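You operate a simulated robot arm through the tools that you are given. There is no shell and no other tool. Be economical: measure what you need, move in short steps, check, and stop when the job is done.

You are at the controls of a simulated two-armed robot. One attempt, no reset.

## Task
Pick up the nuts carton with one hand, pass it to the other hand and put it on the top of the strapped box. Set down upright: nuts carton.

The check looks at the end state, three seconds after you hand in, the way a careful person would. Anything else that was tipped, shoved, dropped, spilled or broken makes it a failure.

## Robot
Two 7-joint arms with two-finger parallel grippers on one trunk, on a base that drives. Base frame: it is fixed to the floor where the robot stands at the start and does not move with it; the origin is under the middle of the robot, x ahead of it, y to its left, z up; the surface under the hand at the start is at about z = 130. Units: mm, rad, N and s.
The left shoulder is at the start at [70, 134, 601], the right one opposite. With the tool pointing down near the work surface each hand reaches from about 100 to 600 mm from the robot's upright axis, wherever it stands, measured 20 degrees to its own side. Places, roughly: top of the strapped box [-3600, -1100, 1500]. Payload 1.57 kg a hand.
The TCP of each hand is the grasp point between the finger pads, 30 mm short of the fingertips. In the tool frame z runs along the fingers and y along their closing line. The gripper opens to 80 mm. The fingers are 17 mm wide and 12 mm thick; the gripper's body (40 by 82 mm) begins 80 mm behind the TCP.
Orientation is told as [roll, pitch, yaw] about the base's x, y, z axes, in that order, counted from this pose: with the fingers straight down and closing along the base's y, the tool's x points along the base's -x, its y along +y and its z along -z.

## Interface
- The arms move only by the tool step_arm. It takes "left_plan", "right_plan" or both (then of equal length, played together; a hand with none holds still); each is a list of rows, each a list of 7 numbers: the shift along the base's x, y, z in units of 25 mm (1.0 is 25 mm), then the turn, a rotation vector about the base's x, y, z in units of 6 degrees (1.0 is 6 degrees), then the finger opening in mm, from 0 to 80. In form: [[tx, ty, tz, ax, ay, az, grip], ...]. A call has 1 to 20 rows; each row shifts and turns the commanded pose from where the row before left it. A call with a number of a shift or a turn outside -1 to 1 is refused whole. Rows are played at 5 a second. More than 50 mm and 0.15 rad between two rows, or a gripper value outside its range, and nothing of the call is played. Where a pose cannot be reached the arm comes as near as it can. A force on the tool above 40 N (or 10 N above the force at the start of the call, whichever is more), or a blocked arm, ends the call early, and 0.2 s more pass. Each finger travels about 153 mm/s and halts on what it meets, pressing with about 28 N; the grip force reading is that of the motor and also rises with nothing between the fingers. The clock runs only during rows and for 0.2 s after the last one: add rows that do not move to give the fingers time. It gives the time, the measured TCP pose, the force on the tool (base axes), the opening and the grip force at its end, in the units of the frame above (readings bear some noise), with the torque about the TCP (base axes, N m) and any sound that the robot's microphone picked up.
- Cameras (640 x 400 px; columns grow to the right, rows downward): "scene" is now at [123.9, 19.8, 808.6]; the picture's right is [0.28, -0.96, 0.00], its down [-0.73, -0.21, -0.65] and it looks along [0.62, 0.18, -0.76] (base axes); focal length 280 px, centre (320, 200). "left" rides on the left gripper at [72, 7, -122] in its tool frame; the picture's right is [-0.09, 1.00, 0.00], its down [-0.84, -0.08, -0.54] and it looks along [-0.54, -0.05, 0.84] (tool axes); focal length 238 px, centre (320, 200). "right" rides on the right gripper at [72, -7, -122] in its tool frame; the picture's right is [0.09, 1.00, 0.00], its down [-0.84, 0.08, -0.54] and it looks along [-0.54, 0.05, 0.84] (tool axes); focal length 238 px, centre (320, 200). There is no depth. A picture from a camera that has moved, and an enlarged one, comes with that camera's place and axes in the base frame and with its lens.
- grab_frame(camera): a new picture of that camera. No time passes.
- lift_body(by): slides the trunk up (or, below 0, down) by that many mm; the arms and the scene camera ride with it, the base frame stays. It gives what a move gives, with no picture.
- steer(legs): drives the robot by 1 to 6 legs, each [ahead, left, turn to the left] in mm, mm and rad, along the robot's own axes; the way and the turn of a leg run together, so that a leg with both is an arc; at most 1500 mm and 3.142 rad a leg. The arms and the cameras ride along, it lands a little off, and it stops where it bumps. It gives what a move gives.
- pan_tilt(pan, tilt): turns the head with the scene camera to pan (to the left, within 1.501 rad either way) and tilt (down, from -0.506 to 1.204), counted from straight ahead of the robot. It gives what a move gives.
- zoom(camera, box): a new picture of the part [left, top, right, bottom] of that camera's present view, enlarged. No time passes.
- finish_job(): hands the job in; it is judged then, once.

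Go step by step. Nothing tells you exact positions but the pictures and the camera data: compare them with the known pose of the tool, close in by small moves and look again before you grip or let go. The budget is 120 turns and 108 pictures, counting those below and the enlarged ones. Unless the task says otherwise, let go and move clear before handing in, and close with one line.

The tools are called after "Emit:" as a command line: name --argument value ..., lists and objects as JSON in quotes. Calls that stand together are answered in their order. step_arm: Moves the arms, as the interface text tells. Its arguments: {"type":"object","properties":{"left_plan":{"type":"array","items":{"type":"array","items":{"type":"number"}}},"right_plan":{"type":"array","items":{"type":"array","items":{"type":"number"}}}},"required":[]} The other tools are called the same way: lift_body (by) slides the trunk up or down; steer (legs) drives the base; pan_tilt (pan, tilt) turns the head that bears the scene camera; grab_frame (camera) takes a picture; zoom (camera, box) takes an enlarged picture of a part of a camera's view; finish_job () hands the job in.

At the start:

```text
time_s: 0.0
left_tcp_pos: [468.6, 264.3, 328.8]
left_tool_rot: [-0.001, 0.001, 0.002]
left_wrist_force: [-0.3, -0.3, -0.5]
left_torque: [0.02, -0.06, -0.01]
left_width: 79.9
left_finger_force: 0.1
right_tcp_pos: [461.5, -68.8, 330.0]
right_tool_rot: [0.0, 0.001, -0.002]
right_wrist_force: [0.1, 0.0, 0.8]
right_torque: [0.03, 0.01, 0.01]
right_width: 79.9
right_finger_force: 0.1
trunk travel left (down, up): [-175.0, 765.0]
robot x, y, heading: [-2.7, -0.4, 0.003]
head pan, tilt: [0.281, 0.864]
```

scene: 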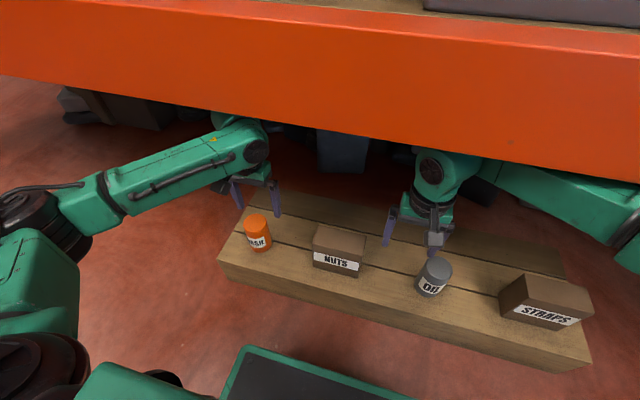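
right: 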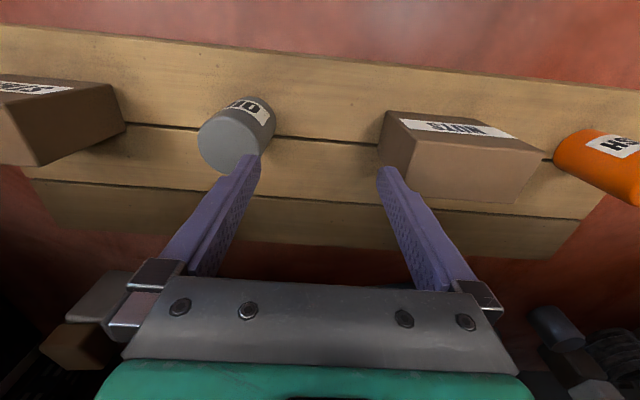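
left: 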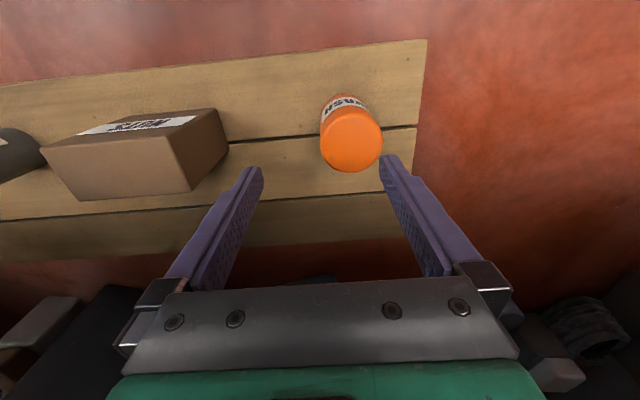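

I see the nuts carton on the bench, between the two hands, at roughly (480, 70). I'll take closer looks first to measure it.

Emit:
zoom --camera "scene" --box '[220, 180, 460, 330]'

Emit:
zoom --camera "right" --box '[320, 60, 640, 260]'

```text
2.67 times, centred on (340, 255) of scene
camera zoom: at [123.9, 19.8, 808.6], right [0.28, -0.96, 0.0], down [-0.73, -0.21, -0.65], along [0.62, 0.18, -0.76], focal length 745 px, centre (267, 53)
```

zoom: 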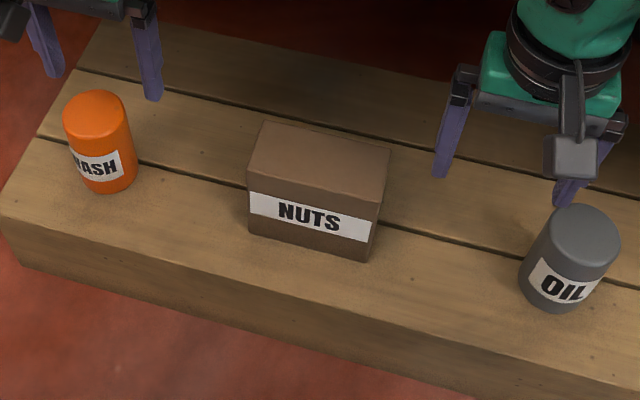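

```text
2.00 times, centred on (480, 160) of right
camera zoom: at [390.7, -75.7, 451.6], right [-0.09, 1.0, 0.0], down [0.84, 0.08, 0.54], along [0.54, 0.05, -0.84], focal length 477 px, centre (0, 280)
```

zoom: 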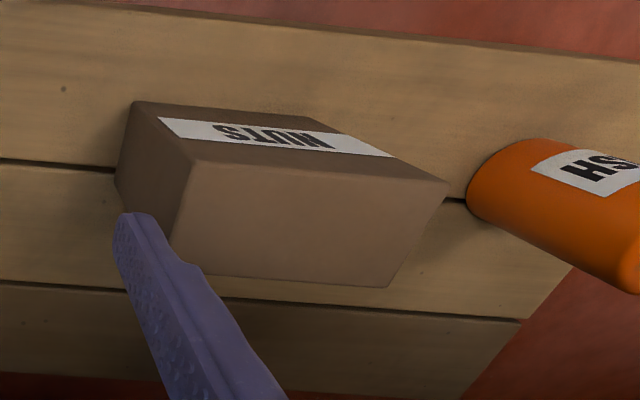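

The carton's long side (about 118 mm) runs along y and its depth is about 75 mm, so I'll grip it across x. I'll turn the left hand so its fingers close along x, bring it above the carton, and move the right hand aside.

Emit:
step_arm --left_plan '[[0.05, -0.45, 0.1, 0, 0, -1, 80], [0.05, -0.45, 0.1, 0, 0, -1, 80], [0.05, -0.45, 0.1, 0, 0, -1, 80], [0.05, -0.45, 0.1, 0, 0, -1, 80], [0.05, -0.45, 0.1, 0, 0, -1, 80], [0.05, -0.45, 0.1, 0, 0, -1, 80], [0.05, -0.45, 0.1, 0, 0, -1, 80], [0.05, -0.45, 0.1, 0, 0, -1, 80], [0.05, -0.45, 0.1, 0, 0, -1, 80], [0.05, -0.45, 0.1, 0, 0, -1, 80], [0.05, -0.45, 0.1, 0, 0, -1, 80], [0.05, -0.45, 0.1, 0, 0, -1, 80], [0.05, -0.45, 0.1, 0, 0, -1, 80], [0.05, -0.45, 0.1, 0, 0, -1, 80], [0.05, -0.45, 0.1, 0, 0, -1, 80]]' --right_plan '[[0, -0.8, 0, 0, 0, 0, 80], [0, -0.8, 0, 0, 0, 0, 80], [0, -0.8, 0, 0, 0, 0, 80], [0, -0.8, 0, 0, 0, 0, 80], [0, -0.8, 0, 0, 0, 0, 80], [0, -0.8, 0, 0, 0, 0, 80], [0, -0.8, 0, 0, 0, 0, 80], [0, 0, 0, 0, 0, 0, 80], [0, 0, 0, 0, 0, 0, 80], [0, 0, 0, 0, 0, 0, 80], [0, 0, 0, 0, 0, 0, 80], [0, 0, 0, 0, 0, 0, 80], [0, 0, 0, 0, 0, 0, 80], [0, 0, 0, 0, 0, 0, 80], [0, 0, 0, 0, 0, 0, 80]]'

Emit:
grab_frame --camera "left"

Emit:
grab_frame --camera "scene"

```text
time_s: 3.2
left_tcp_pos: [487.2, 101.1, 361.2]
left_tool_rot: [-0.011, 0.001, -1.567]
left_wrist_force: [-0.2, 0.9, 0.0]
left_torque: [0.03, 0.0, 0.01]
left_width: 80.1
left_finger_force: 0.0
right_tcp_pos: [464.5, -207.0, 328.1]
right_tool_rot: [-0.004, 0.004, 0.0]
right_wrist_force: [-0.2, -0.3, 0.3]
right_torque: [0.02, 0.01, 0.0]
right_width: 79.8
right_finger_force: 0.1
trunk travel left (down, up): [-175.0, 765.0]
robot x, y, heading: [1.4, 2.2, 0.004]
head pan, tilt: [0.281, 0.864]
```

```text
102 pictures are left
camera left: at [494.1, 171.9, 483.2], right [1.0, -0.09, -0.01], down [-0.07, -0.84, 0.54], along [-0.06, -0.54, -0.84], focal length 238 px, centre (320, 200)
```

left: 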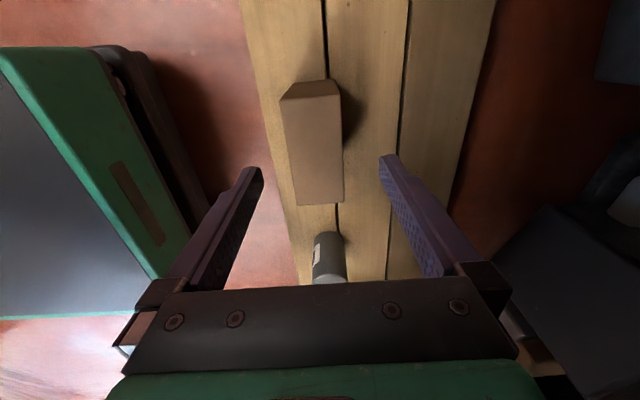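

```text
101 pictures are left
camera scene: at [126.4, 22.8, 807.4], right [0.28, -0.96, 0.0], down [-0.73, -0.21, -0.65], along [0.62, 0.18, -0.76], focal length 280 px, centre (320, 200)
```

scene: 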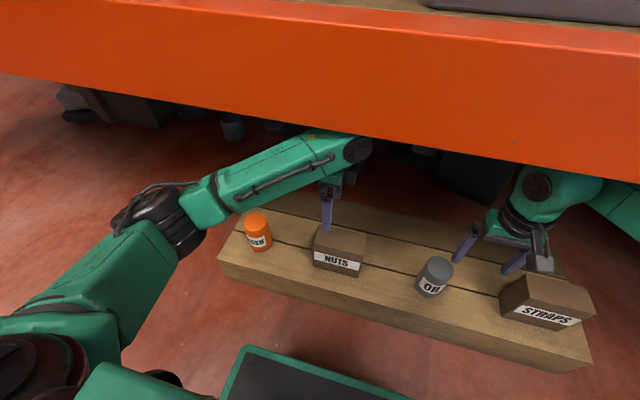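

The left hand is above the carton. I'll enlarge its view to measure the offset in x and the carton's yaw.

Emit:
zoom --camera "left" --box '[220, 60, 412, 220]'

```text
2.50 times, centred on (316, 140) of left
camera zoom: at [494.1, 171.9, 483.2], right [1.0, -0.09, -0.01], down [-0.07, -0.84, 0.54], along [-0.06, -0.54, -0.84], focal length 596 px, centre (330, 350)
```

zoom: 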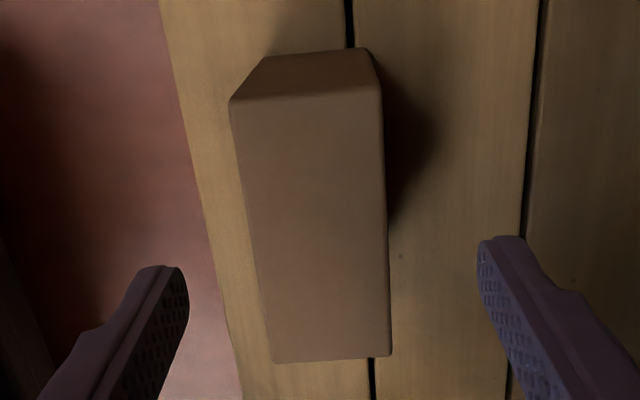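

Two wrist views and the scene view now agree: the carton spans x 450–506, y 16–134, z 130–250, with almost no yaw. I'll centre the left hand and go down to a shallow top grip (TCP z about 222), leaving the lower half free for the right hand.

Emit:
step_arm --left_plan '[[-0.18, -0.52, 0, 0, 0, 0, 80], [-0.18, -0.52, 0, 0, 0, 0, 80], [0, 0, -0.8, 0, 0, 0, 80], [0, 0, -0.8, 0, 0, 0, 80], [0, 0, -0.8, 0, 0, 0, 80], [0, 0, 0, 0, 0, 0, 80]]'

Emit:
grab_frame --camera "left"

Emit:
zoom --camera "scene" --box '[220, 180, 460, 330]'

```text
time_s: 4.6
left_tcp_pos: [478.5, 71.2, 307.1]
left_tool_rot: [0.001, 0.0, -1.57]
left_wrist_force: [0.2, -0.1, -0.4]
left_torque: [-0.02, -0.01, -0.01]
left_width: 79.7
left_finger_force: 0.1
right_tcp_pos: [462.5, -209.9, 330.0]
right_tool_rot: [0.0, 0.0, -0.001]
right_wrist_force: [0.5, -0.3, 0.1]
right_torque: [0.03, -0.01, 0.04]
right_width: 80.1
right_finger_force: 0.0
trunk travel left (down, up): [-175.0, 765.0]
robot x, y, heading: [0.4, -1.1, -0.001]
head pan, tilt: [0.281, 0.864]
```

```text
99 pictures are left
camera left: at [484.4, 142.9, 428.8], right [1.0, -0.09, 0.0], down [-0.08, -0.84, 0.54], along [-0.05, -0.54, -0.84], focal length 238 px, centre (320, 200)
```

left: 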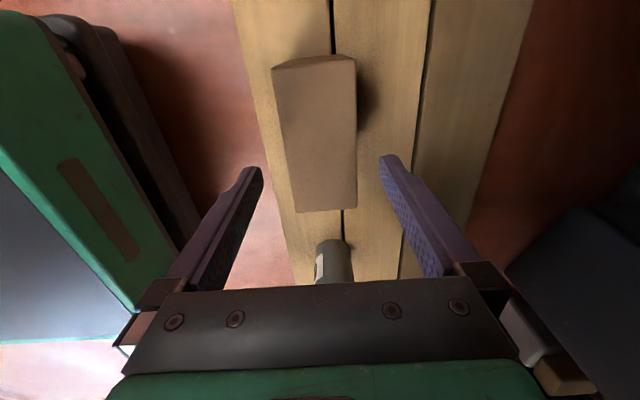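

```text
2.67 times, centred on (340, 255) of scene
camera zoom: at [123.9, 19.7, 808.6], right [0.28, -0.96, 0.0], down [-0.73, -0.21, -0.65], along [0.62, 0.18, -0.76], focal length 745 px, centre (267, 53)
```

zoom: 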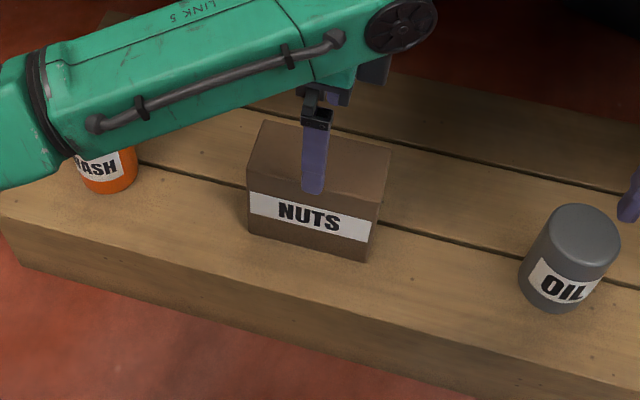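

The centre reads (479, 75) against the TCP at (478.5, 71), so I nudge +3 mm in y, go down 85 mm, and look before closing.

Emit:
step_arm --left_plan '[[0, 0.14, -0.85, 0, 0, 0, 80], [0, 0, -0.85, 0, 0, 0, 80], [0, 0, -0.85, 0, 0, 0, 80], [0, 0, -0.85, 0, 0, 0, 80], [0, 0, 0, 0, 0, 0, 80]]'

Emit:
grab_frame --camera "left"

Emit:
zoom --camera "scene" --box '[220, 180, 460, 330]'

```text
time_s: 5.8
left_tcp_pos: [476.9, 75.3, 221.3]
left_tool_rot: [-0.003, 0.0, -1.569]
left_wrist_force: [-0.4, 0.2, -0.5]
left_torque: [0.0, 0.0, 0.02]
left_width: 79.9
left_finger_force: 0.1
right_tcp_pos: [462.8, -208.8, 328.6]
right_tool_rot: [-0.001, 0.0, -0.001]
right_wrist_force: [-0.8, -0.4, 0.1]
right_torque: [0.0, 0.0, 0.02]
right_width: 80.3
right_finger_force: 0.0
trunk travel left (down, up): [-175.0, 765.0]
robot x, y, heading: [-1.3, -2.4, -0.0]
head pan, tilt: [0.281, 0.864]
```

```text
97 pictures are left
camera left: at [484.0, 146.9, 343.6], right [1.0, -0.09, 0.0], down [-0.08, -0.84, 0.54], along [-0.05, -0.54, -0.84], focal length 238 px, centre (320, 200)
```

left: 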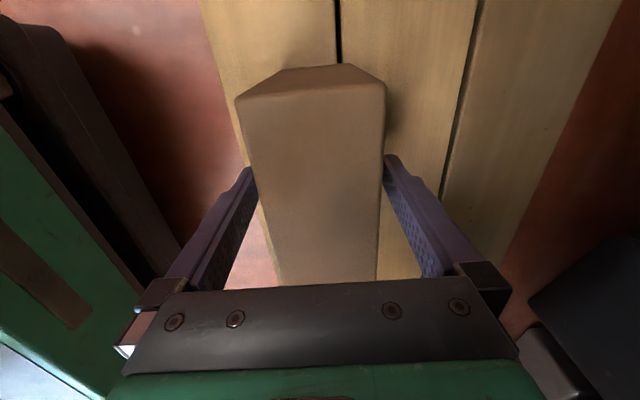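

```text
2.67 times, centred on (340, 255) of scene
camera zoom: at [123.9, 19.8, 808.6], right [0.28, -0.96, 0.0], down [-0.73, -0.21, -0.65], along [0.62, 0.18, -0.76], focal length 745 px, centre (267, 53)
```

zoom: 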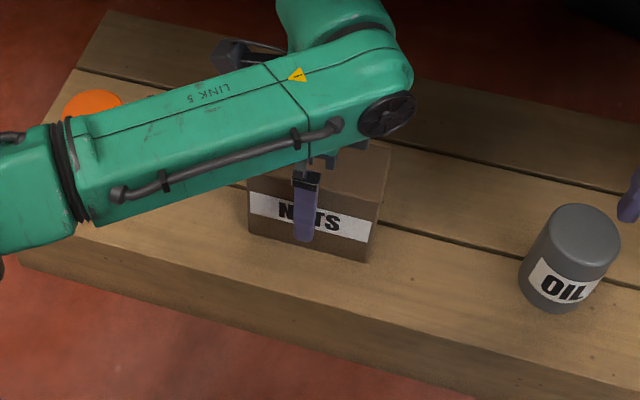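

Fingers straddle the carton with room on both sides. I'll close and check the grip.

Emit:
step_arm --left_plan '[[0, 0, 0, 0, 0, 0, 60], [0, 0, 0, 0, 0, 0, 40], [0, 0, 0, 0, 0, 0, 40], [0, 0, 0, 0, 0, 0, 40]]'

```text
time_s: 6.8
left_tcp_pos: [478.7, 76.1, 222.3]
left_tool_rot: [0.0, 0.001, -1.569]
left_wrist_force: [0.9, -0.8, -0.3]
left_torque: [-0.01, -0.19, -0.05]
left_width: 57.6
left_finger_force: 27.8
right_tcp_pos: [461.4, -209.8, 328.9]
right_tool_rot: [-0.001, -0.001, 0.0]
right_wrist_force: [0.3, -0.7, 0.9]
right_torque: [0.02, 0.01, -0.02]
right_width: 79.9
right_finger_force: 0.1
trunk travel left (down, up): [-175.0, 765.0]
robot x, y, heading: [1.4, 1.7, -0.002]
head pan, tilt: [0.281, 0.864]
```

Gripped at 57.6 mm. I'll lift slowly.

Emit:
step_arm --left_plan '[[0, 0, 0.4, 0, 0, 0, 40], [0, 0, 0.6, 0, 0, 0, 40], [0, 0, 0.8, 0, 0, 0, 40], [0, 0, 0.8, 0, 0, 0, 40], [0, 0, 0.8, 0, 0, 0, 40], [0, 0, 0.8, 0, 0, 0, 40], [0, 0, 0.8, 0, 0, 0, 40], [0, 0, 0.8, 0, 0, 0, 40], [0, 0, 0, 0, 0, 0, 40]]'

Emit:
grab_frame --camera "left"

Emit:
grab_frame --camera "scene"

```text
time_s: 8.8
left_tcp_pos: [477.1, 75.5, 361.5]
left_tool_rot: [-0.012, 0.005, -1.571]
left_wrist_force: [-0.2, -0.4, -2.4]
left_torque: [-0.03, 0.0, 0.0]
left_width: 57.7
left_finger_force: 28.3
right_tcp_pos: [462.7, -209.0, 325.6]
right_tool_rot: [0.0, 0.004, -0.003]
right_wrist_force: [-0.7, -0.3, -0.2]
right_torque: [0.02, 0.03, 0.03]
right_width: 80.1
right_finger_force: 0.0
trunk travel left (down, up): [-175.0, 765.0]
robot x, y, heading: [-3.5, -2.0, 0.006]
head pan, tilt: [0.281, 0.864]
```

```text
95 pictures are left
camera left: at [483.6, 147.3, 483.7], right [1.0, -0.09, -0.01], down [-0.07, -0.84, 0.54], along [-0.06, -0.54, -0.84], focal length 238 px, centre (320, 200)
```

left: 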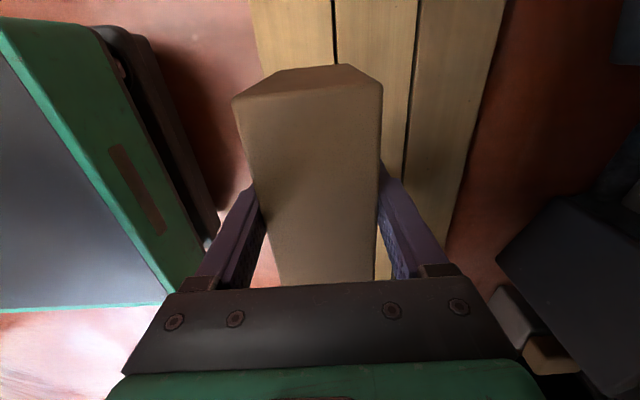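

```text
94 pictures are left
camera scene: at [125.5, 20.6, 807.1], right [0.28, -0.96, 0.0], down [-0.73, -0.21, -0.65], along [0.62, 0.18, -0.76], focal length 280 px, centre (320, 200)
```

scene: 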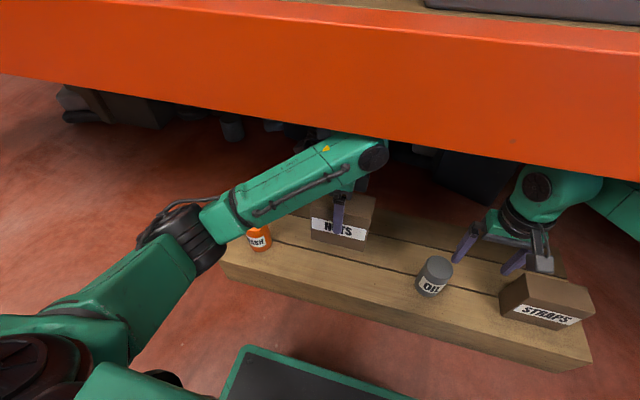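

The carton is held (about 0.24 kg). Before the handover I want space away from the rack and bench, so I'll raise the hands a little and look to both sides.

Emit:
step_arm --left_plan '[[0, 0, 0.8, 0, 0, 0, 40], [0, 0, 0.8, 0, 0, 0, 40], [0, 0, 0, 0, 0, 0, 40]]' --right_plan '[[0, 0, 1, 0, 0, 0, 80], [0, 0, 1, 0, 0, 0, 80], [0, 0, 1, 0, 0, 0, 80]]'

Emit:
pan_tilt --pan -1.5 --tilt 0.3

Emit:
grab_frame --camera "scene"

Emit:
pan_tilt --pan 1.5 --tilt 0.3

Emit:
grab_frame --camera "scene"

Emit:
pan_tilt --pan 0 --tilt 0.2

Emit:
grab_frame --camera "scene"

```text
time_s: 9.8
left_tcp_pos: [459.5, 83.2, 359.3]
left_tool_rot: [-0.103, 0.06, -1.59]
left_wrist_force: [0.1, 1.1, -2.5]
left_torque: [0.0, -0.02, -0.01]
left_width: 57.6
left_finger_force: 27.9
right_tcp_pos: [445.8, -216.0, 364.0]
right_tool_rot: [-0.064, 0.095, 0.006]
right_wrist_force: [0.2, -0.1, -0.3]
right_torque: [-0.01, -0.02, -0.02]
right_width: 79.9
right_finger_force: 0.1
trunk travel left (down, up): [-175.0, 765.0]
robot x, y, heading: [-5.2, 1.1, 0.001]
head pan, tilt: [0.281, 0.864]
stopped in row 3 (left hand): the arm was blocked; the commanded pose is now the measured one
```

```text
time_s: 11.6
left_tcp_pos: [461.2, 81.7, 360.0]
left_tool_rot: [-0.103, 0.053, -1.592]
left_wrist_force: [0.5, -0.1, -2.9]
left_torque: [0.02, -0.01, 0.02]
left_width: 57.9
left_finger_force: 27.7
right_tcp_pos: [447.3, -216.8, 363.7]
right_tool_rot: [-0.059, 0.094, 0.004]
right_wrist_force: [0.7, -0.8, 0.2]
right_torque: [0.01, -0.01, -0.02]
right_width: 80.1
right_finger_force: 0.1
trunk travel left (down, up): [-175.0, 765.0]
robot x, y, heading: [-1.6, 6.8, -0.005]
head pan, tilt: [-1.499, 0.3]
```

```text
93 pictures are left
camera scene: at [66.4, -92.6, 857.0], right [-1.0, -0.07, 0.02], down [-0.04, 0.29, -0.96], along [0.06, -0.95, -0.29], focal length 280 px, centre (320, 200)
```

scene: 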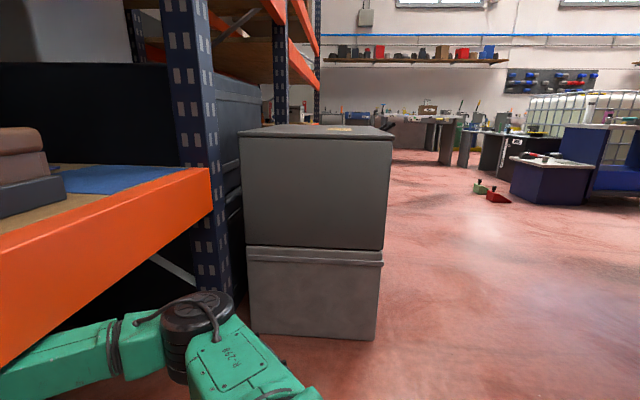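

```text
time_s: 14.2
left_tcp_pos: [460.5, 80.8, 359.0]
left_tool_rot: [-0.1, 0.054, -1.592]
left_wrist_force: [0.0, -0.5, -2.5]
left_torque: [0.03, 0.01, 0.03]
left_width: 57.9
left_finger_force: 28.3
right_tcp_pos: [446.5, -216.4, 362.5]
right_tool_rot: [-0.063, 0.094, 0.006]
right_wrist_force: [0.3, 0.3, 0.5]
right_torque: [0.01, -0.02, 0.01]
right_width: 79.9
right_finger_force: 0.1
trunk travel left (down, up): [-175.0, 765.0]
robot x, y, heading: [-1.5, 3.0, -0.001]
head pan, tilt: [1.499, 0.3]
```

```text
92 pictures are left
camera scene: at [66.7, 93.5, 856.6], right [1.0, -0.07, -0.02], down [-0.04, -0.3, -0.95], along [0.06, 0.95, -0.3], focal length 280 px, centre (320, 200)
```

scene: 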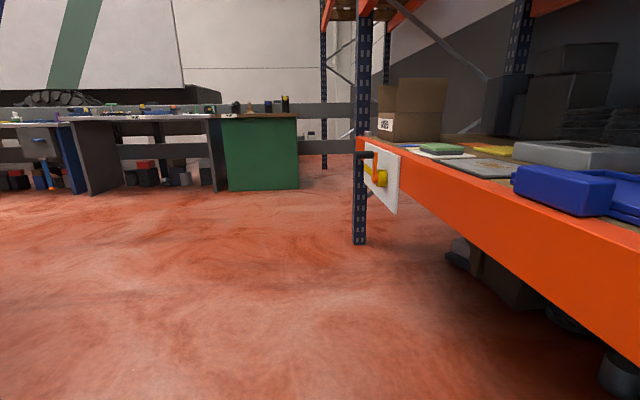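

```text
time_s: 15.8
left_tcp_pos: [460.2, 79.2, 359.6]
left_tool_rot: [-0.098, 0.055, -1.593]
left_wrist_force: [-1.0, 0.5, -3.1]
left_torque: [-0.01, -0.04, 0.02]
left_width: 57.8
left_finger_force: 27.8
right_tcp_pos: [446.5, -217.5, 363.0]
right_tool_rot: [-0.061, 0.094, 0.005]
right_wrist_force: [-0.5, -0.8, 0.0]
right_torque: [0.0, -0.01, 0.01]
right_width: 80.1
right_finger_force: 0.0
trunk travel left (down, up): [-175.0, 765.0]
robot x, y, heading: [-1.3, 2.9, -0.002]
head pan, tilt: [0.0, 0.201]
```

```text
91 pictures are left
camera scene: at [153.4, 0.3, 864.6], right [0.0, -1.0, 0.0], down [-0.22, 0.0, -0.98], along [0.98, 0.0, -0.22], focal length 280 px, centre (320, 200)
```

scene: 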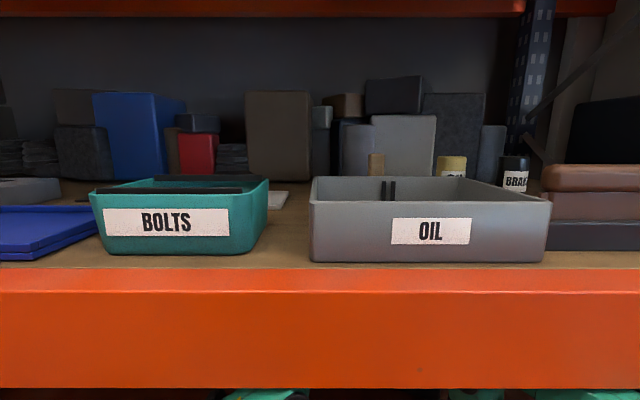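

The wrists touched the underside of the orange rack beam, so I must back out from under it. I'll lower both hands slightly to unload, then reverse away.

Emit:
step_arm --left_plan '[[0, 0, -0.5, 0, 0, 0, 40], [0, 0, -0.5, 0, 0, 0, 40]]' --right_plan '[[0, 0, -0.5, 0, 0, 0, 80], [0, 0, -0.5, 0, 0, 0, 80]]'

Emit:
pan_tilt --pan 0 --tilt 0.85

Emit:
grab_frame --camera "scene"

Emit:
grab_frame --camera "left"

Emit:
grab_frame --camera "right"

```text
time_s: 16.4
left_tcp_pos: [459.6, 76.0, 350.4]
left_tool_rot: [-0.07, 0.048, -1.593]
left_wrist_force: [-0.2, 0.6, -3.6]
left_torque: [-0.03, 0.01, 0.0]
left_width: 57.7
left_finger_force: 28.6
right_tcp_pos: [444.4, -217.4, 350.7]
right_tool_rot: [-0.053, 0.066, 0.003]
right_wrist_force: [0.3, 0.4, -0.6]
right_torque: [0.0, 0.01, 0.01]
right_width: 80.2
right_finger_force: 0.1
trunk travel left (down, up): [-175.0, 765.0]
robot x, y, heading: [-4.2, 0.6, 0.002]
head pan, tilt: [0.0, 0.201]
```

```text
time_s: 17.4
left_tcp_pos: [458.8, 78.4, 348.2]
left_tool_rot: [-0.073, 0.053, -1.591]
left_wrist_force: [0.5, -0.3, -2.8]
left_torque: [0.0, 0.02, 0.01]
left_width: 57.9
left_finger_force: 27.9
right_tcp_pos: [444.1, -215.3, 349.5]
right_tool_rot: [-0.054, 0.068, 0.007]
right_wrist_force: [-0.1, 0.0, 0.9]
right_torque: [-0.02, 0.03, 0.01]
right_width: 80.2
right_finger_force: 0.0
trunk travel left (down, up): [-175.0, 765.0]
robot x, y, heading: [-2.4, -0.7, 0.001]
head pan, tilt: [0.0, 0.85]
```

```text
90 pictures are left
camera scene: at [126.2, -1.0, 809.7], right [0.0, -1.0, 0.0], down [-0.75, 0.0, -0.66], along [0.66, 0.0, -0.75], focal length 280 px, centre (320, 200)
```

scene: 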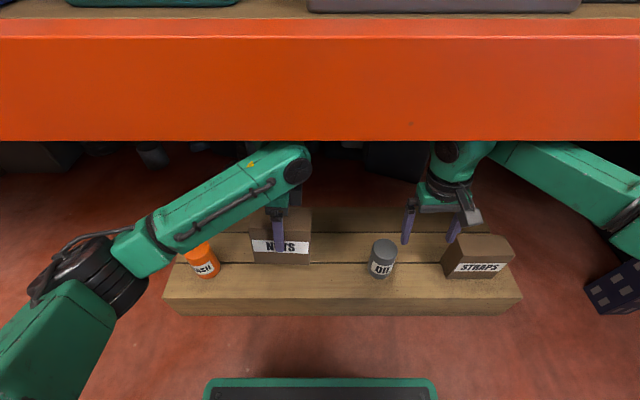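

```text
89 pictures are left
camera left: at [475.8, 143.6, 472.2], right [0.99, -0.11, -0.08], down [-0.06, -0.86, 0.5], along [-0.12, -0.49, -0.86], focal length 238 px, centre (320, 200)
```

left: 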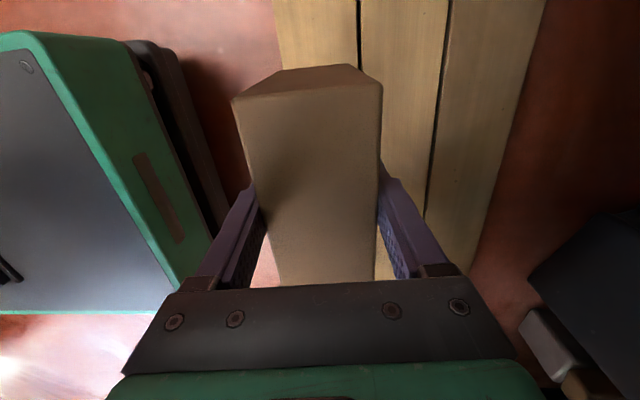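

```text
88 pictures are left
camera right: at [382.6, -216.8, 476.2], right [-0.1, 0.99, -0.05], down [0.87, 0.11, 0.48], along [0.48, 0.01, -0.88], focal length 238 px, centre (320, 200)
```

right: 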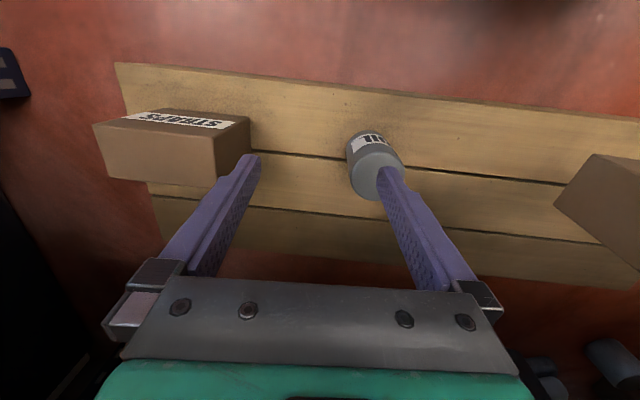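

Nothing on the bench was disturbed and the way back is clear. Reversing 500 mm.

Emit:
steer --legs '[[-500, 0, 0]]'

Emit:
grab_frame --camera "scene"

```text
time_s: 20.4
left_tcp_pos: [-41.6, 79.3, 347.6]
left_tool_rot: [-0.071, 0.052, -1.593]
left_wrist_force: [0.8, 0.0, -3.7]
left_torque: [0.0, 0.01, -0.03]
left_width: 57.7
left_finger_force: 27.9
right_tcp_pos: [-55.0, -216.4, 350.6]
right_tool_rot: [-0.054, 0.068, 0.006]
right_wrist_force: [0.9, 0.4, -0.3]
right_torque: [0.04, -0.02, 0.0]
right_width: 80.0
right_finger_force: 0.2
trunk travel left (down, up): [-175.0, 765.0]
robot x, y, heading: [-500.6, 3.9, -0.001]
head pan, tilt: [0.0, 0.85]
```

```text
87 pictures are left
camera scene: at [-374.6, -1.2, 809.7], right [0.0, -1.0, 0.0], down [-0.75, 0.0, -0.66], along [0.66, 0.0, -0.75], focal length 280 px, centre (320, 200)
```

scene: 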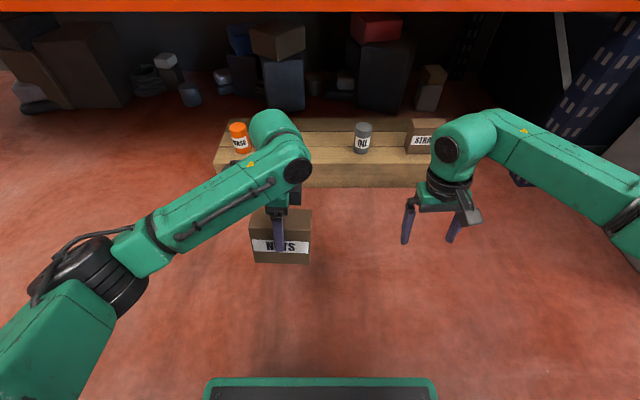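

Clear of the rack. Now I'll square up the left hand and raise it, and start turning the right hand (yaw −90°) for a sideways grip.

Emit:
step_arm --left_plan '[[0, 0, 0.8, -0.1, -0.14, 0.04, 40], [0, 0, 0.8, -0.1, -0.14, 0.04, 40], [0, 0, 0.8, -0.1, -0.14, 0.04, 40], [0, 0, 0.8, -0.1, -0.14, 0.04, 40], [0, 0, 0.8, -0.1, -0.14, 0.04, 40], [0, 0, 0, 0, 0, 0, 40], [0, 0, 0, 0, 0, 0, 40], [0, 0, 0, 0, 0, 0, 40], [0, 0, 0, 0, 0, 0, 40], [0, 0, 0, 0, 0, 0, 40], [0, 0, 0, 0, 0, 0, 40], [0, 0, 0, 0, 0, 0, 40], [0, 0, 0, 0, 0, 0, 40], [0, 0, 0, 0, 0, 0, 40], [0, 0, 0, 0, 0, 0, 40], [0, 0, 0, 0, 0, 0, 40]]' --right_plan '[[0, 0, 0.14, 0.52, -0.65, 0, 80], [0, 0, 0.14, 0, 0, -1, 80], [0, 0, 0.14, 0, 0, -1, 80], [0, 0, 0.14, 0, 0, -1, 80], [0, 0, 0.14, 0, 0, -1, 80], [0, 0, 0.14, 0, 0, -1, 80], [0, 0, 0.14, 0, 0, -1, 80], [0, 0, 0.14, 0, 0, -1, 80], [0, 0, 0.14, 0, 0, -1, 80], [0, 0, 0.14, 0, 0, -1, 80], [0, 0, 0.14, 0, 0, -1, 80], [0, 0, 0.14, 0, 0, -1, 80], [0, 0, 0.14, 0, 0, -1, 80], [0, 0, 0.14, 0, 0, -1, 80], [0, 0, 0.14, 0, 0, -1, 80], [0, 0, 0.0, 0, 0, -1, 80]]'

Emit:
grab_frame --camera "scene"

```text
time_s: 23.8
left_tcp_pos: [-41.2, 79.0, 446.7]
left_tool_rot: [0.001, 0.0, -1.57]
left_wrist_force: [0.2, 0.8, -2.9]
left_torque: [-0.02, 0.0, 0.03]
left_width: 57.8
left_finger_force: 27.7
right_tcp_pos: [-54.0, -216.5, 402.1]
right_tool_rot: [-0.001, -0.001, -1.566]
right_wrist_force: [0.1, -0.2, -0.1]
right_torque: [0.03, -0.02, 0.01]
right_width: 80.1
right_finger_force: 0.0
trunk travel left (down, up): [-175.0, 765.0]
robot x, y, heading: [-502.7, -2.8, 0.002]
head pan, tilt: [0.0, 0.85]
```

```text
86 pictures are left
camera scene: at [-374.5, -1.2, 809.6], right [0.0, -1.0, 0.0], down [-0.75, 0.0, -0.66], along [0.66, 0.0, -0.75], focal length 280 px, centre (320, 200)
```

scene: 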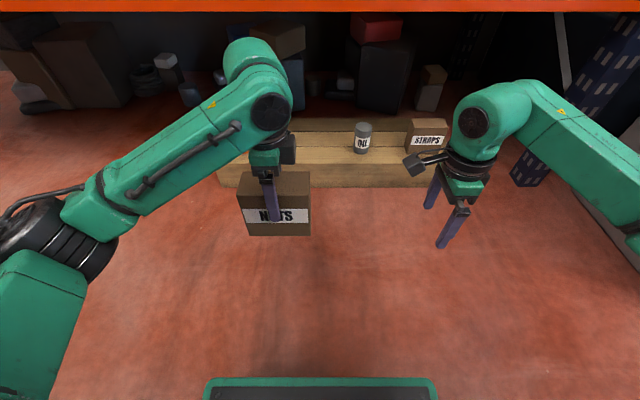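

Now I'll roll the right hand +90° about x so its fingers point left, toward the carton's end.

Emit:
step_arm --right_plan '[[0.035, 0.28, 0, 1, 0, 0, 80], [0.035, 0.28, 0, 1, 0, 0, 80], [0.035, 0.28, 0, 1, 0, 0, 80], [0.035, 0.28, 0, 1, 0, 0, 80], [0.035, 0.28, 0, 1, 0, 0, 80], [0.035, 0.28, 0, 1, 0, 0, 80], [0.035, 0.28, 0, 1, 0, 0, 80], [0.035, 0.28, 0, 1, 0, 0, 80], [0.035, 0.28, 0, 1, 0, 0, 80], [0.035, 0.28, 0, 1, 0, 0, 80], [0.035, 0.28, 0, 1, 0, 0, 80], [0.035, 0.28, 0, 1, 0, 0, 80], [0.035, 0.28, 0, 1, 0, 0, 80], [0.035, 0.28, 0, 1, 0, 0, 80], [0.035, 0.28, 0, 1, 0, 0, 80], [0, 0, 0, 0, 0, 0, 80]]'

Emit:
grab_frame --camera "scene"

Emit:
grab_frame --camera "right"

```text
time_s: 27.2
left_tcp_pos: [-41.7, 80.1, 447.0]
left_tool_rot: [0.0, 0.001, -1.57]
left_wrist_force: [-0.1, 0.0, -2.2]
left_torque: [0.02, 0.03, 0.04]
left_width: 57.5
left_finger_force: 28.2
right_tcp_pos: [-40.4, -111.3, 402.7]
right_tool_rot: [1.684, 1.564, 0.113]
right_wrist_force: [-0.2, -1.0, -0.4]
right_torque: [0.0, 0.01, 0.01]
right_width: 80.0
right_finger_force: 0.1
trunk travel left (down, up): [-175.0, 765.0]
robot x, y, heading: [-499.9, 2.1, 0.001]
head pan, tilt: [0.0, 0.85]
```

```text
85 pictures are left
camera scene: at [-374.5, -1.2, 809.6], right [0.0, -1.0, 0.0], down [-0.75, 0.0, -0.66], along [0.66, 0.0, -0.75], focal length 280 px, centre (320, 200)
```

scene: 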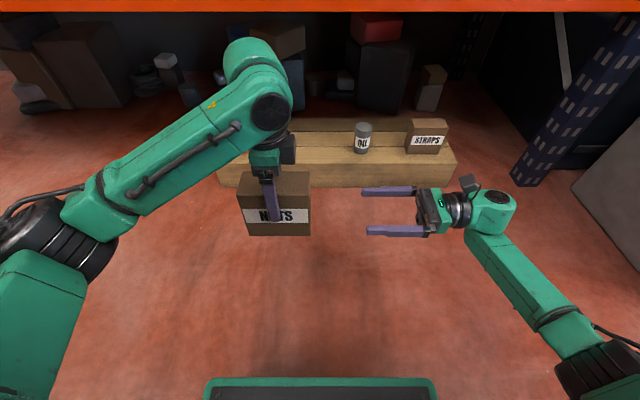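

```text
84 pictures are left
camera right: at [-47.7, -232.9, 473.7], right [1.0, 0.0, 0.1], down [0.08, -0.54, -0.84], along [0.05, 0.84, -0.54], focal length 238 px, centre (320, 200)
```

right: 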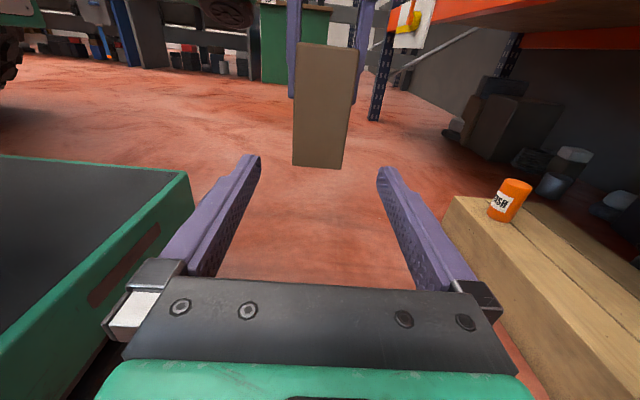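

The right fingers line up with the carton's end: x matches and the height is about 45 mm above the carton's bottom, below the left fingertips. I'll lower 4 mm and advance halfway.

Emit:
step_arm --right_plan '[[-0.04, 0, -0.16, 0, 0, 0, 80], [0, 0.8, 0, 0, 0, 0, 80], [0, 0.8, 0, 0, 0, 0, 80], [0, 0.8, 0, 0, 0, 0, 80], [0, 0.8, 0, 0, 0, 0, 80], [0, 0.8, 0, 0, 0, 0, 80], [0, 0, 0, 0, 0, 0, 80]]'

Emit:
grab_frame --camera "right"

Emit:
grab_frame --camera "scene"

```text
time_s: 28.8
left_tcp_pos: [-41.4, 78.4, 447.9]
left_tool_rot: [-0.001, 0.0, -1.569]
left_wrist_force: [0.5, 0.0, -2.5]
left_torque: [0.01, 0.03, -0.04]
left_width: 57.7
left_finger_force: 27.4
right_tcp_pos: [-43.0, -10.3, 399.1]
right_tool_rot: [1.414, 1.564, -0.157]
right_wrist_force: [-0.1, 0.3, 0.8]
right_torque: [0.0, 0.06, 0.02]
right_width: 80.0
right_finger_force: 0.2
trunk travel left (down, up): [-175.0, 765.0]
robot x, y, heading: [-501.1, -0.7, 0.0]
head pan, tilt: [0.0, 0.85]
```

```text
83 pictures are left
camera right: at [-48.9, -132.7, 469.9], right [1.0, 0.0, 0.1], down [0.08, -0.54, -0.84], along [0.05, 0.84, -0.54], focal length 238 px, centre (320, 200)
```

right: 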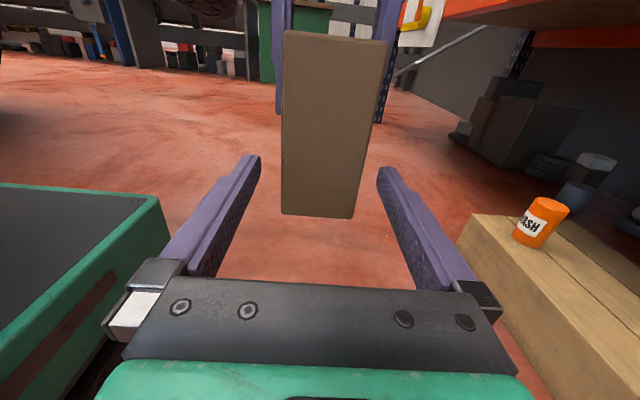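

```text
82 pictures are left
camera scene: at [-374.5, -1.2, 809.6], right [0.0, -1.0, 0.0], down [-0.75, 0.0, -0.66], along [0.66, 0.0, -0.75], focal length 280 px, centre (320, 200)
```

scene: 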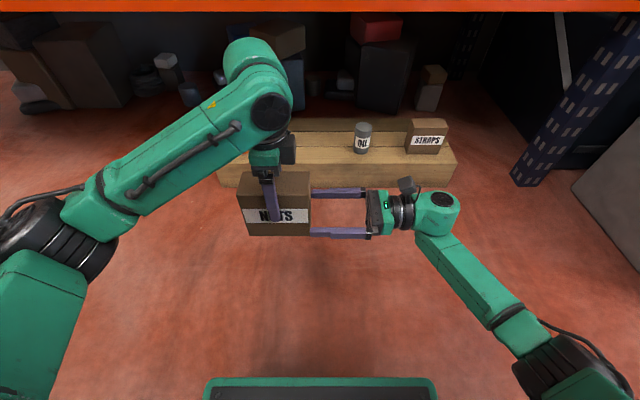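

Aligned within 2 mm. Advancing another 85 mm to the carton's middle.

Emit:
step_arm --right_plan '[[0.04, 0.68, 0, 0, 0, 0, 80], [0, 0.68, 0, 0, 0, 0, 80], [0, 0.68, 0, 0, 0, 0, 80], [0, 0.68, 0, 0, 0, 0, 80], [0, 0.68, 0, 0, 0, 0, 80], [0, 0, 0, 0, 0, 0, 80]]'

Emit:
grab_frame --camera "right"

Emit:
zoom --camera "scene" --box '[200, 130, 440, 280]'

```text
time_s: 30.2
left_tcp_pos: [-40.8, 78.6, 447.7]
left_tool_rot: [-0.001, 0.0, -1.569]
left_wrist_force: [-1.0, -0.3, -2.8]
left_torque: [0.01, 0.03, -0.04]
left_width: 57.8
left_finger_force: 28.2
right_tcp_pos: [-42.4, 74.7, 397.6]
right_tool_rot: [1.461, 1.562, -0.11]
right_wrist_force: [0.1, 0.4, -0.2]
right_torque: [-0.03, 0.01, 0.0]
right_width: 80.0
right_finger_force: 0.1
trunk travel left (down, up): [-175.0, 765.0]
robot x, y, heading: [-506.8, -0.5, -0.003]
head pan, tilt: [0.0, 0.85]
```

```text
81 pictures are left
camera right: at [-48.1, -48.2, 469.9], right [0.99, 0.0, 0.1], down [0.08, -0.54, -0.84], along [0.05, 0.84, -0.54], focal length 238 px, centre (320, 200)
```

right: 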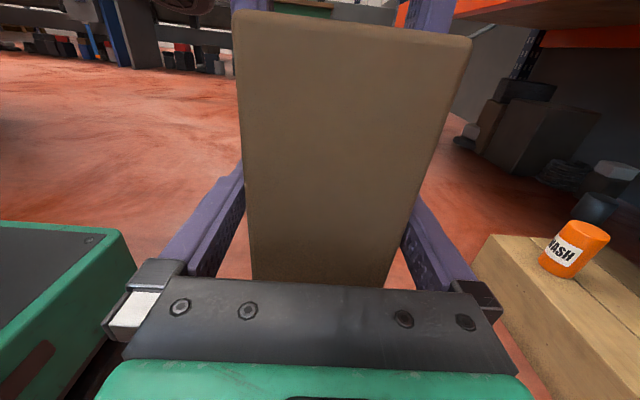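

```text
2.67 times, centred on (320, 205) of scene
camera zoom: at [-374.5, -1.1, 809.6], right [0.0, -1.0, 0.0], down [-0.75, 0.0, -0.66], along [0.66, 0.0, -0.75], focal length 745 px, centre (320, 187)
```

zoom: 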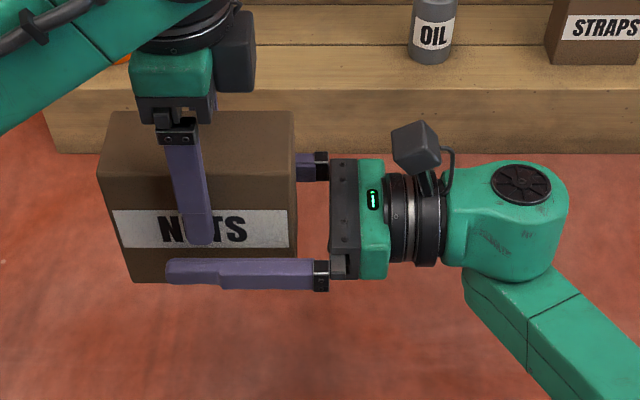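

The right fingers are around the lower half, clear of the left fingers. Closing the right hand.

Emit:
step_arm --right_plan '[[0, 0, 0, 0, 0, 0, 62], [0, 0, 0, 0, 0, 0, 40], [0, 0, 0, 0, 0, 0, 40], [0, 0, 0, 0, 0, 0, 40]]'

```text
time_s: 31.2
left_tcp_pos: [-41.5, 79.2, 447.3]
left_tool_rot: [0.002, -0.001, -1.57]
left_wrist_force: [-7.7, -2.3, -1.5]
left_torque: [-0.11, 0.1, -0.59]
left_width: 57.9
left_finger_force: 27.7
right_tcp_pos: [-41.3, 73.8, 397.7]
right_tool_rot: [1.433, 1.564, -0.14]
right_wrist_force: [7.8, 1.2, -0.4]
right_torque: [-0.03, 0.34, 0.53]
right_width: 57.8
right_finger_force: 28.4
trunk travel left (down, up): [-175.0, 765.0]
robot x, y, heading: [-502.5, -3.4, -0.002]
head pan, tilt: [0.0, 0.85]
```

Both hands hold it. Releasing the left hand and lifting it straight up.

Emit:
step_arm --left_plan '[[0, 0, 0, 0, 0, 0, 60], [0, 0, 0, 0, 0, 0, 70], [0, 0, 0, 0, 0, 0, 80], [0, 0, 0, 0, 0, 0, 80]]'

Emit:
zoom --camera "scene" --box '[200, 130, 440, 280]'

```text
time_s: 32.2
left_tcp_pos: [-39.8, 80.1, 447.8]
left_tool_rot: [0.001, -0.001, -1.57]
left_wrist_force: [0.3, -0.8, -0.7]
left_torque: [0.0, 0.01, 0.0]
left_width: 80.0
left_finger_force: 0.0
right_tcp_pos: [-42.1, 72.7, 398.3]
right_tool_rot: [1.449, 1.564, -0.123]
right_wrist_force: [-0.6, 0.1, 0.0]
right_torque: [-0.01, 0.01, 0.02]
right_width: 57.8
right_finger_force: 28.1
trunk travel left (down, up): [-175.0, 765.0]
robot x, y, heading: [-502.1, 1.0, -0.004]
head pan, tilt: [0.0, 0.85]
```

```text
2.67 times, centred on (320, 205) of scene
camera zoom: at [-374.5, -1.2, 809.6], right [0.0, -1.0, 0.0], down [-0.75, 0.0, -0.66], along [0.66, 0.0, -0.75], focal length 745 px, centre (320, 187)
```

zoom: 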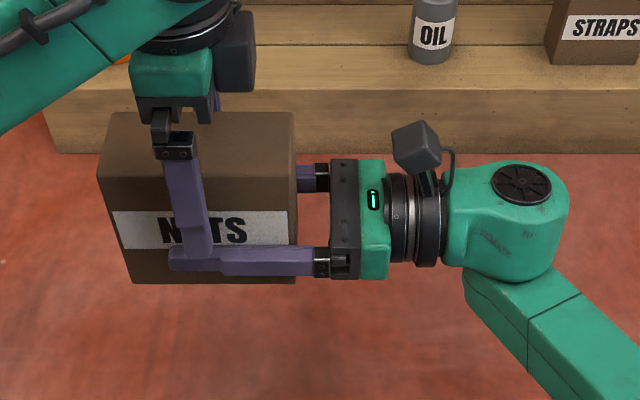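

The right hand holds the carton alone. The left hand rises and moves off to the left.

Emit:
step_arm --left_plan '[[0, 0, 0.6, 0, 0, 0, 80], [0, 0, 0.8, 0, 0, 0, 80], [0, 0, 0.8, 0, 0, 0, 80], [0, 0, 0.8, 0, 0, 0, 80], [0, 0, 0.8, 0, 0, 0, 80], [0, 1, 0, 0, 0, 0, 80], [0, 1, 0, 0, 0, 0, 80], [0, 1, 0, 0, 0, 0, 80], [0, 1, 0, 0, 0, 0, 80], [0, 1, 0, 0, 0, 0, 80], [0, 1, 0, 0, 0, 0, 80], [0, 1, 0, 0, 0, 0, 80], [0, 1, 0, 0, 0, 0, 80]]'

Emit:
grab_frame --camera "scene"

```text
time_s: 35.0
left_tcp_pos: [-40.5, 281.2, 542.8]
left_tool_rot: [0.003, -0.001, -1.567]
left_wrist_force: [0.1, 0.2, -0.5]
left_torque: [-0.03, -0.03, 0.0]
left_width: 80.0
left_finger_force: 0.1
right_tcp_pos: [-41.5, 73.6, 397.1]
right_tool_rot: [1.447, 1.564, -0.122]
right_wrist_force: [-0.5, 0.7, 0.4]
right_torque: [0.01, -0.04, 0.0]
right_width: 58.0
right_finger_force: 27.9
trunk travel left (down, up): [-175.0, 765.0]
robot x, y, heading: [-503.5, -2.1, -0.006]
head pan, tilt: [0.0, 0.85]
```

```text
78 pictures are left
camera scene: at [-374.6, -1.1, 809.6], right [0.0, -1.0, 0.0], down [-0.75, 0.0, -0.66], along [0.66, 0.0, -0.75], focal length 280 px, centre (320, 200)
```

scene: 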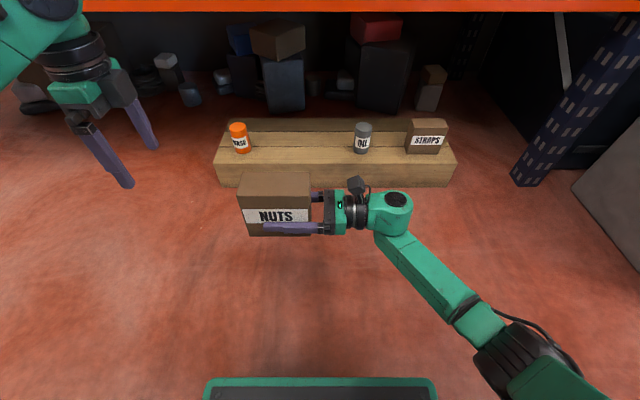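

Handover is done and the carton is upright in the right hand. I'll turn the right hand −90° in yaw so the fingers point ahead, moving it to the right.

Emit:
step_arm --right_plan '[[0, -0.57, 0.3, 0, 0, -1, 40], [0, -0.57, 0.3, 0, 0, -1, 40], [0, -0.57, 0.3, 0, 0, -1, 40], [0, -0.57, 0.3, 0, 0, -1, 40], [0, -0.57, 0.3, 0, 0, -1, 40], [0, -0.57, 0.3, 0, 0, -1, 40], [0, -0.57, 0.3, 0, 0, -1, 40], [0, -0.57, 0.3, 0, 0, -1, 40], [0, -0.57, 0.3, 0, 0, -1, 40], [0, -0.57, 0.3, 0, 0, -1, 40], [0, -0.57, 0.3, 0, 0, -1, 40], [0, -0.57, 0.3, 0, 0, -1, 40], [0, -0.57, 0.3, 0, 0, -1, 40], [0, -0.57, 0.3, 0, 0, -1, 40], [0, -0.57, 0.3, 0, 0, -1, 40], [0, 0, 0, 0, 0, 0, 40]]'

Emit:
grab_frame --camera "scene"

```text
time_s: 38.4
left_tcp_pos: [-42.3, 279.6, 543.2]
left_tool_rot: [0.003, 0.002, -1.569]
left_wrist_force: [0.8, 0.4, 0.7]
left_torque: [0.02, 0.0, -0.02]
left_width: 79.8
left_finger_force: 0.1
right_tcp_pos: [-42.0, -139.5, 510.2]
right_tool_rot: [1.39, 1.561, -1.754]
right_wrist_force: [0.0, 0.1, -1.9]
right_torque: [0.01, 0.03, -0.02]
right_width: 57.8
right_finger_force: 28.0
trunk travel left (down, up): [-175.0, 765.0]
robot x, y, heading: [-503.0, -0.4, -0.001]
head pan, tilt: [0.0, 0.85]
```

```text
77 pictures are left
camera scene: at [-374.6, -1.3, 809.6], right [0.0, -1.0, 0.0], down [-0.75, 0.0, -0.66], along [0.66, 0.0, -0.75], focal length 280 px, centre (320, 200)
```

scene: 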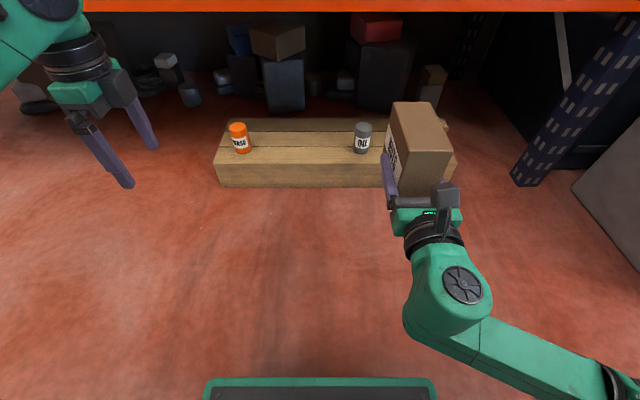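

Now turn the robot in place to the left by 90° and look around with the head level.

Emit:
steer --legs '[[0, 0, 1.57]]'

Emit:
pan_tilt --pan 1.2 --tilt 0.1

Emit:
grab_frame --camera "scene"

Emit:
pan_tilt --pan 0 --tilt 0.2

Emit:
grab_frame --camera "scene"

```text
time_s: 42.6
left_tcp_pos: [-778.3, 463.2, 542.8]
left_tool_rot: [0.002, -0.001, -0.007]
left_wrist_force: [0.5, 0.3, -0.9]
left_torque: [0.02, -0.03, 0.04]
left_width: 79.9
left_finger_force: 0.0
right_tcp_pos: [-359.1, 460.4, 509.5]
right_tool_rot: [1.398, 1.563, -0.18]
right_wrist_force: [-0.1, 0.0, -4.2]
right_torque: [-0.03, -0.01, -0.02]
right_width: 58.2
right_finger_force: 28.7
trunk travel left (down, up): [-175.0, 765.0]
robot x, y, heading: [-500.0, -0.9, 1.569]
head pan, tilt: [0.0, 0.85]
```

```text
time_s: 44.0
left_tcp_pos: [-778.1, 463.3, 543.6]
left_tool_rot: [0.002, 0.001, -0.006]
left_wrist_force: [0.4, -0.1, 1.1]
left_torque: [-0.01, -0.01, 0.0]
left_width: 80.1
left_finger_force: 0.0
right_tcp_pos: [-359.0, 460.3, 509.2]
right_tool_rot: [1.388, 1.563, -0.191]
right_wrist_force: [0.5, 0.6, -2.9]
right_torque: [-0.01, -0.05, -0.02]
right_width: 57.8
right_finger_force: 27.9
trunk travel left (down, up): [-175.0, 765.0]
robot x, y, heading: [-500.8, 0.8, 1.563]
head pan, tilt: [1.201, 0.099]
```

```text
76 pictures are left
camera scene: at [-588.3, 83.0, 876.7], right [0.37, 0.93, 0.0], down [0.09, -0.04, -0.99], along [-0.93, 0.37, -0.1], focal length 280 px, centre (320, 200)
```

scene: 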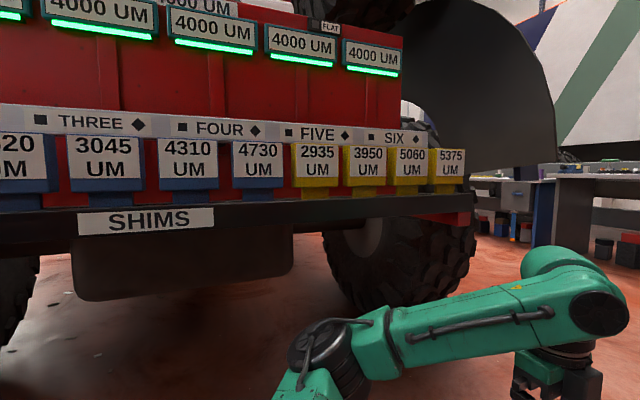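

```text
time_s: 45.4
left_tcp_pos: [-780.6, 462.6, 542.8]
left_tool_rot: [0.001, 0.0, -0.005]
left_wrist_force: [0.3, 0.3, 0.0]
left_torque: [0.02, -0.01, 0.01]
left_width: 80.0
left_finger_force: 0.0
right_tcp_pos: [-359.2, 459.8, 510.6]
right_tool_rot: [1.389, 1.562, -0.191]
right_wrist_force: [-0.7, -0.4, -2.5]
right_torque: [0.01, 0.0, 0.01]
right_width: 57.8
right_finger_force: 28.2
trunk travel left (down, up): [-175.0, 765.0]
robot x, y, heading: [-501.0, 1.2, 1.568]
head pan, tilt: [0.0, 0.201]
```

```text
75 pictures are left
camera scene: at [-502.2, 142.3, 867.3], right [1.0, -0.01, 0.0], down [0.0, -0.2, -0.98], along [0.01, 0.98, -0.2], focal length 280 px, centre (320, 200)
```

scene: 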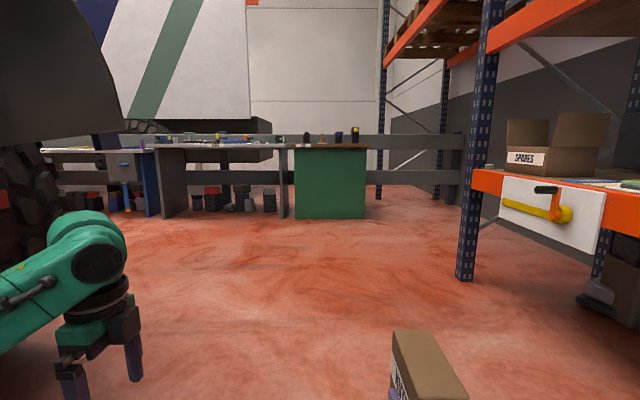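

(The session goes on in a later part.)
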